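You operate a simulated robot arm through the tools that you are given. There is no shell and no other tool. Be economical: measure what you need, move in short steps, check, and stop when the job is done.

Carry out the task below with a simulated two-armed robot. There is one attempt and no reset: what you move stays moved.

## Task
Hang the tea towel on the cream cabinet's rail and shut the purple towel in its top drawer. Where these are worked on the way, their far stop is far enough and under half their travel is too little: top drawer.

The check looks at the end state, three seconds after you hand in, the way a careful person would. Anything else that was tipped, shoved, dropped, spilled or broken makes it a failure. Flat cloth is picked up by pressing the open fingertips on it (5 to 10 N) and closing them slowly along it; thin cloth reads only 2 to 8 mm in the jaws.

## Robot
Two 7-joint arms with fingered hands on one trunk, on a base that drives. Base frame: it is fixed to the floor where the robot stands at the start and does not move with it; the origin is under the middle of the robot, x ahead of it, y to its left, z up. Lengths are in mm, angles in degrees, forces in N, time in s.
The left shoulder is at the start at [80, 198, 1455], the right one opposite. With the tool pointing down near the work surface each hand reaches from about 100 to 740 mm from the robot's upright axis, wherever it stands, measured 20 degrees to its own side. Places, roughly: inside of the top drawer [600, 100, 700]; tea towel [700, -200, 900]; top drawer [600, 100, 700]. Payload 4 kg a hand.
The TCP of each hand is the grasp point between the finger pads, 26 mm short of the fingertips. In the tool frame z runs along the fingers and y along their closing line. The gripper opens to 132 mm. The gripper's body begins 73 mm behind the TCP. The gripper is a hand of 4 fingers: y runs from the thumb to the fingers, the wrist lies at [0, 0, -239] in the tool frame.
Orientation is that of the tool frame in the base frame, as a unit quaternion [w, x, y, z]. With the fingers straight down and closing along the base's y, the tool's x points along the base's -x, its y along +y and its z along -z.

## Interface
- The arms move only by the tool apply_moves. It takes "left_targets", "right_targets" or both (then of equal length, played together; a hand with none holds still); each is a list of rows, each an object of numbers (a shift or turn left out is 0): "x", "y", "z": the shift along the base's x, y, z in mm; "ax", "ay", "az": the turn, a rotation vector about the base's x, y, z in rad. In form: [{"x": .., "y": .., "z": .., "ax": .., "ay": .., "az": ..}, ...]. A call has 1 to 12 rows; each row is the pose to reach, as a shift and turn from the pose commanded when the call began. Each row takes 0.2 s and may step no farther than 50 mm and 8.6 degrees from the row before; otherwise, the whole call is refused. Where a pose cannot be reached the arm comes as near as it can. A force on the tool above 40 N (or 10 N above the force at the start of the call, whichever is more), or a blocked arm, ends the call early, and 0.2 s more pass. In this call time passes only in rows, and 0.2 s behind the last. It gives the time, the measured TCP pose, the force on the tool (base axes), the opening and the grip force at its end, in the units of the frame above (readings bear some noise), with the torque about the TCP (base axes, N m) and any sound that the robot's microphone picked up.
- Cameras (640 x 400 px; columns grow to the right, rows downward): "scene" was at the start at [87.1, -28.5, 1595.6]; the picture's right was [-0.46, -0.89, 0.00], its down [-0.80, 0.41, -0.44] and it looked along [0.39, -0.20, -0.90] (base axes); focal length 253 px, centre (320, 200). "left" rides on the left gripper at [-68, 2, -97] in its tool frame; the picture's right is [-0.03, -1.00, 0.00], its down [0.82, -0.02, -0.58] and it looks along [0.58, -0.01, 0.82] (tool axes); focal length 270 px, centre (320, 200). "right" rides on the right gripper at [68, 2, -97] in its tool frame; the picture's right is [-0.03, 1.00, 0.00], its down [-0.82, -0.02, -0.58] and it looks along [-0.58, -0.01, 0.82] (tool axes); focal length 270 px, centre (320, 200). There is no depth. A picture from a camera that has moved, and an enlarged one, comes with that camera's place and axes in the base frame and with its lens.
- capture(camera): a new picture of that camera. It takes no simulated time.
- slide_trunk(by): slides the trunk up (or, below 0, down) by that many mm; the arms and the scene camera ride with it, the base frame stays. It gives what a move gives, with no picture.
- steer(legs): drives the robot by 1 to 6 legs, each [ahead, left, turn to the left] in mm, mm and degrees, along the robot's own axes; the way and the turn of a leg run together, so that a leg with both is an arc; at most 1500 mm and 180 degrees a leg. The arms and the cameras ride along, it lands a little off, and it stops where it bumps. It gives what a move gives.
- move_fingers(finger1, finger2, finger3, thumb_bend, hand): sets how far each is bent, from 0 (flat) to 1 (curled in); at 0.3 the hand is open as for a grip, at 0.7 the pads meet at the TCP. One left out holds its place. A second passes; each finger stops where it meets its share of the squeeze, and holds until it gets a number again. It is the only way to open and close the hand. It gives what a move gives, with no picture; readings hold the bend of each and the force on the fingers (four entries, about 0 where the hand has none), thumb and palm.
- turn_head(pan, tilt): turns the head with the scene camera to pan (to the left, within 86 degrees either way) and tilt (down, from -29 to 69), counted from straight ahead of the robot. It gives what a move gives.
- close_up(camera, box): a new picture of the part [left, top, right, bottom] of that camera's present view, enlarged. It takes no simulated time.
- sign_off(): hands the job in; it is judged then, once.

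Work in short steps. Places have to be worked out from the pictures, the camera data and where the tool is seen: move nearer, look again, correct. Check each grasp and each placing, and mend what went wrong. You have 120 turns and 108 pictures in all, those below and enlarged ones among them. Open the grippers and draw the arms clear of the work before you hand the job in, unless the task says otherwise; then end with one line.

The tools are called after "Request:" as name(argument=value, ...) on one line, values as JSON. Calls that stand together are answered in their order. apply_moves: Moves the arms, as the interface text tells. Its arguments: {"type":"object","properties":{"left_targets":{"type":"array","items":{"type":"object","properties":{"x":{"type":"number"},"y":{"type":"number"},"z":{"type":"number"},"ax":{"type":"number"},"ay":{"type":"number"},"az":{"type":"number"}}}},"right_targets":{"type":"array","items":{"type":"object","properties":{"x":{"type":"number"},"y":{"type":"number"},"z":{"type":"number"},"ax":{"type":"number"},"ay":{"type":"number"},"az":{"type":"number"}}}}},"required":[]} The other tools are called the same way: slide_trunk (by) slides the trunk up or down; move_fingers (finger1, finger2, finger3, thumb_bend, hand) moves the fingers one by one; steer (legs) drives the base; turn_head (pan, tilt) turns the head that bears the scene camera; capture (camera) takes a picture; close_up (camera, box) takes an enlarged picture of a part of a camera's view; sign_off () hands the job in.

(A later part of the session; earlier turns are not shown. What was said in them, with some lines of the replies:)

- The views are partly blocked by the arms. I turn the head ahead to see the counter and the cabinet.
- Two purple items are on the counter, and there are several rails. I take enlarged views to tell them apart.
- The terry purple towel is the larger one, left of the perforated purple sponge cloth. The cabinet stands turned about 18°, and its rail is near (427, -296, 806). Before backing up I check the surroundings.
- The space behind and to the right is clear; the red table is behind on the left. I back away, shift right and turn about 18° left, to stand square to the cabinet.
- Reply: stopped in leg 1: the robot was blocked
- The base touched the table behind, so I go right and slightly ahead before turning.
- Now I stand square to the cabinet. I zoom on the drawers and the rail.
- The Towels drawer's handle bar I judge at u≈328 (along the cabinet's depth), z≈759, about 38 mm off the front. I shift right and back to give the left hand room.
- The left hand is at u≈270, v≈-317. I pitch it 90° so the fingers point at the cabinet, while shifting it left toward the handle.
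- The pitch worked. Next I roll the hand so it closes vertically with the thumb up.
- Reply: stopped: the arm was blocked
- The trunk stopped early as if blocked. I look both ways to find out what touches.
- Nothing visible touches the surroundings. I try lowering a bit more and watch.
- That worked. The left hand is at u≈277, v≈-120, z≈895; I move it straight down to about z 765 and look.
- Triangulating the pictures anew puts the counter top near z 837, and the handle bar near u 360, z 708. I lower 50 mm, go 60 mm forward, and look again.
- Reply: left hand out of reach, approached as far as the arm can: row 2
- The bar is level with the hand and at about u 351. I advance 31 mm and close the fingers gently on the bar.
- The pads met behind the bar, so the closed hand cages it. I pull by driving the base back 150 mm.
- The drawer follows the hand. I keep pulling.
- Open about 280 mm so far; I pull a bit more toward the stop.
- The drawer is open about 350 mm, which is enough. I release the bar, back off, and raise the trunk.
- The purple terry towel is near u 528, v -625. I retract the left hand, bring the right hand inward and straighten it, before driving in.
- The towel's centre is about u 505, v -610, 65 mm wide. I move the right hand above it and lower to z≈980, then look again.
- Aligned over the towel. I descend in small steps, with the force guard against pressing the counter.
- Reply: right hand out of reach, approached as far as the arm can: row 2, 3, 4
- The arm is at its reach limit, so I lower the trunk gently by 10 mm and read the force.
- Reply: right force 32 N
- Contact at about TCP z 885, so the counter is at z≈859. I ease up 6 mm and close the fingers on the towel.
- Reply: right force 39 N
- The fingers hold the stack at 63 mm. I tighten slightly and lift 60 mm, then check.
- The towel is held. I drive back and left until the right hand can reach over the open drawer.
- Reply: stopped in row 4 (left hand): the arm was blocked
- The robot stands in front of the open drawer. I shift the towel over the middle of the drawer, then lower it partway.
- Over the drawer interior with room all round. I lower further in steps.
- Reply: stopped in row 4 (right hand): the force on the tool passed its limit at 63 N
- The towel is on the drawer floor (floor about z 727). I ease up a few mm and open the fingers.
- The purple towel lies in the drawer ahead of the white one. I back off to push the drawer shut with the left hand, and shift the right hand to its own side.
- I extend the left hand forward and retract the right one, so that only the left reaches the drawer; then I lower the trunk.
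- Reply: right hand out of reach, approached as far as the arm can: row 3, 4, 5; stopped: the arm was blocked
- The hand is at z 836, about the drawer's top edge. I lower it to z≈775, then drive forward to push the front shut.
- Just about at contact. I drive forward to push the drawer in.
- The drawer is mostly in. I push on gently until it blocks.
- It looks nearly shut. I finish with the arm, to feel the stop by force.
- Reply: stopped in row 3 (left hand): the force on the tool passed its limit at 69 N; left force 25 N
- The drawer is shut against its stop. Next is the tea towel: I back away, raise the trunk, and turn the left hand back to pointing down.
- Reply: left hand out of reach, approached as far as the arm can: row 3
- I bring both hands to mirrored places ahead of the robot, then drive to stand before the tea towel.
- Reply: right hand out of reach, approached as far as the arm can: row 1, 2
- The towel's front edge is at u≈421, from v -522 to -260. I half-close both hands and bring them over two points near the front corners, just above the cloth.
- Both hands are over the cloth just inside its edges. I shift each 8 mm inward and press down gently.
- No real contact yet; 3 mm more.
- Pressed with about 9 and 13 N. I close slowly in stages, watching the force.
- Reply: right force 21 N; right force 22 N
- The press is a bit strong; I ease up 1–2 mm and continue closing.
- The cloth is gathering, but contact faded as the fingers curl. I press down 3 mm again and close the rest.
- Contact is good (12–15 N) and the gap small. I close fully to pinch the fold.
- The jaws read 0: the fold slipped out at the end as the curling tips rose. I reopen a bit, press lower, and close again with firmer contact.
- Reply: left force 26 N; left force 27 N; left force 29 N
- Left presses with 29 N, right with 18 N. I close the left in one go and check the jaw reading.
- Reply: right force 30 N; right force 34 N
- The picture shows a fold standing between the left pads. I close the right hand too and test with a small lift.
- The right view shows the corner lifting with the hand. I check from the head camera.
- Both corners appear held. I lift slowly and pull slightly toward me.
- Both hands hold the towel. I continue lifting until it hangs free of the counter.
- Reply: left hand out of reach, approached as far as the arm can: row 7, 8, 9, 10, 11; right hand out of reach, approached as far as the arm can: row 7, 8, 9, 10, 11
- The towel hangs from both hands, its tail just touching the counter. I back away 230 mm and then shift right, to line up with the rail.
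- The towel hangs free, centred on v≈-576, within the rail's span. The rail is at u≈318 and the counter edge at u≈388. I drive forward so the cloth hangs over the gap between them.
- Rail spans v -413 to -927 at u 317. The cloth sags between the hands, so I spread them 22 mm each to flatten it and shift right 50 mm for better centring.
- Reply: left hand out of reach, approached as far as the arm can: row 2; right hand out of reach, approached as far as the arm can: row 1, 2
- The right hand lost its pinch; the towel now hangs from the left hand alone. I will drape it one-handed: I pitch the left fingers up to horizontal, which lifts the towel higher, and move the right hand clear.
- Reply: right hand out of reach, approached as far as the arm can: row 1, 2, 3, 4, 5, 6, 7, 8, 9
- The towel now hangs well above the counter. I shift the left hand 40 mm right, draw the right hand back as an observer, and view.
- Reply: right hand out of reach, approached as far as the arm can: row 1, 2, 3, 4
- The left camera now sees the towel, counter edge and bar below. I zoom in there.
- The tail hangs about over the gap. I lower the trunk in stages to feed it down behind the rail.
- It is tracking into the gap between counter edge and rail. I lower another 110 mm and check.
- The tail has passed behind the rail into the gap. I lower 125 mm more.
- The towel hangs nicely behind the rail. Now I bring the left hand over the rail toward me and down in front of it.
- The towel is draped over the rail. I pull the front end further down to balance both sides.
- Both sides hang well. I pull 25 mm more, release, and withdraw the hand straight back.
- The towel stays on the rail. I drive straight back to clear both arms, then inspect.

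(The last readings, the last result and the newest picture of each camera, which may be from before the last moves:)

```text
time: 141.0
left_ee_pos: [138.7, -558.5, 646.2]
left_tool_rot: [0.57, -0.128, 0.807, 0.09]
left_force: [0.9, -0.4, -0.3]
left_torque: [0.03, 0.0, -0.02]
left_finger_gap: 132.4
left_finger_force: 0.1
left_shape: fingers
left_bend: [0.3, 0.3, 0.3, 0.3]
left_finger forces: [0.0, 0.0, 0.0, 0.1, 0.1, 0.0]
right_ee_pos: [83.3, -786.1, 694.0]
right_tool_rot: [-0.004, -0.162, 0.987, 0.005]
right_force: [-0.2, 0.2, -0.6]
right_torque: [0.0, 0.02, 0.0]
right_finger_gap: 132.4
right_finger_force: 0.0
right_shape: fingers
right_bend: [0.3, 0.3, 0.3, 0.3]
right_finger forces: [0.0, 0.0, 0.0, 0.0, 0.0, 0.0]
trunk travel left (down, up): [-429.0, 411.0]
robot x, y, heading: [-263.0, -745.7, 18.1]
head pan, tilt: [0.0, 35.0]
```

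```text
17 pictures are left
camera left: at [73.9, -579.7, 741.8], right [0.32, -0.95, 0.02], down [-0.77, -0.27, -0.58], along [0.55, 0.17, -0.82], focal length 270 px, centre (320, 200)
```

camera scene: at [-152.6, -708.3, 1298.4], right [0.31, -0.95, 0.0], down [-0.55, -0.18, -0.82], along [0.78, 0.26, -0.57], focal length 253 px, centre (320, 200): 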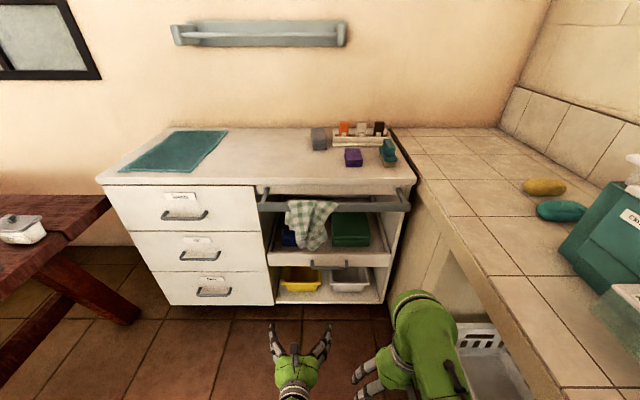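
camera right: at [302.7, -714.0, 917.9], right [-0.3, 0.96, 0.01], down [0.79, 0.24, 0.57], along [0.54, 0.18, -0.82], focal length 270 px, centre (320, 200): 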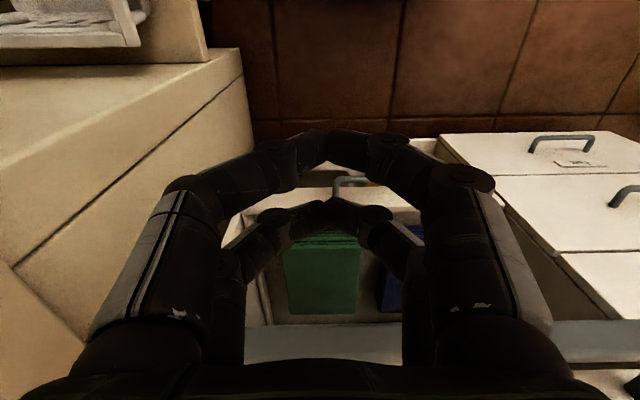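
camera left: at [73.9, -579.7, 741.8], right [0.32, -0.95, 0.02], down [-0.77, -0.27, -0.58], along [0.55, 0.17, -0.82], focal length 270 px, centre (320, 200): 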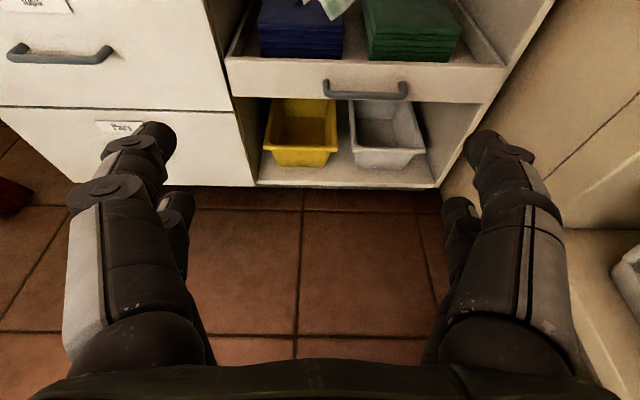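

Everything looks in place; I take an enlarged view of the rail, drawers and the items on the left table.

Request:
close_up(camera="scene", box=[90, 120, 420, 310])

Request:
turn_head(pan=45, tilt=40)

Request:
capture(camera="scene")

```text
1.94 times, centred on (255, 215) of scene
camera zoom: at [-152.6, -708.3, 1298.4], right [0.31, -0.95, 0.0], down [-0.55, -0.18, -0.82], along [0.78, 0.26, -0.57], focal length 490 px, centre (446, 171)
```

zoom: 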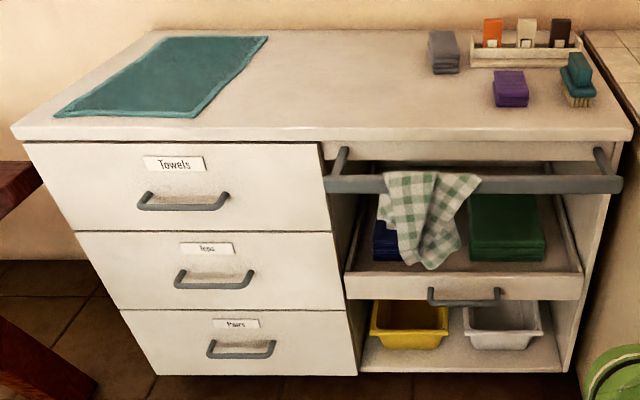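

```text
time: 142.1
left_ee_pos: [138.4, -558.9, 645.8]
left_tool_rot: [0.57, -0.129, 0.806, 0.092]
left_force: [-0.6, 0.3, 0.3]
left_torque: [-0.03, -0.03, -0.02]
left_finger_gap: 132.1
left_finger_force: 0.1
left_shape: fingers
left_bend: [0.3, 0.3, 0.3, 0.3]
left_finger forces: [0.0, 0.0, 0.0, 0.0, 0.0, 0.0]
right_ee_pos: [82.4, -786.2, 694.8]
right_tool_rot: [-0.004, -0.163, 0.987, 0.005]
right_force: [-0.3, 0.8, 0.9]
right_torque: [0.01, 0.05, 0.02]
right_finger_gap: 132.3
right_finger_force: 0.0
right_shape: fingers
right_bend: [0.3, 0.3, 0.3, 0.3]
right_finger forces: [0.0, 0.0, 0.0, 0.0, 0.0, 0.1]
trunk travel left (down, up): [-429.0, 411.0]
robot x, y, heading: [-264.7, -746.2, 18.3]
head pan, tilt: [45.0, 40.0]
```

```text
15 pictures are left
camera scene: at [-197.8, -660.0, 1290.9], right [0.89, -0.45, 0.0], down [-0.29, -0.57, -0.77], along [0.35, 0.68, -0.64], focal length 253 px, centre (320, 200)
```

scene: 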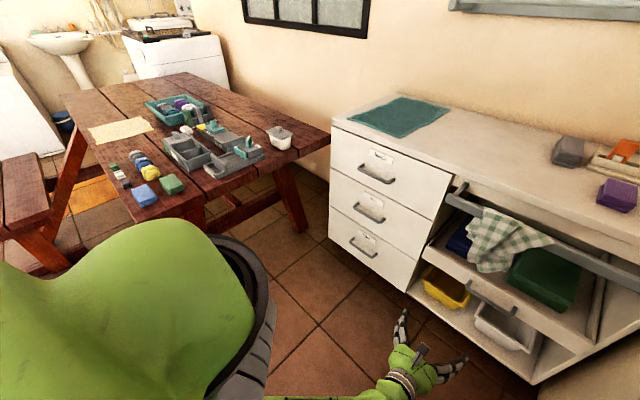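

The drawer is flush shut, the tea towel hangs over the rail, and the table and counter items are in order. Hands are open and clear, so I hand in.

Request:
sign_off()

```text
The job is handed in.
```

The tea towel is draped over the cream cabinet's rail. It hangs from one end and is somewhat bunched, because the right hand lost its corner and I finished with the left. The larger purple terry towel is in the top drawer, which I pulled out about 350 mm without reaching its stop and then pushed shut until it stopped. I left the smaller purple sponge cloth on the counter. The base bumped the red table once while backing up, and nothing on it looked moved in the final picture.
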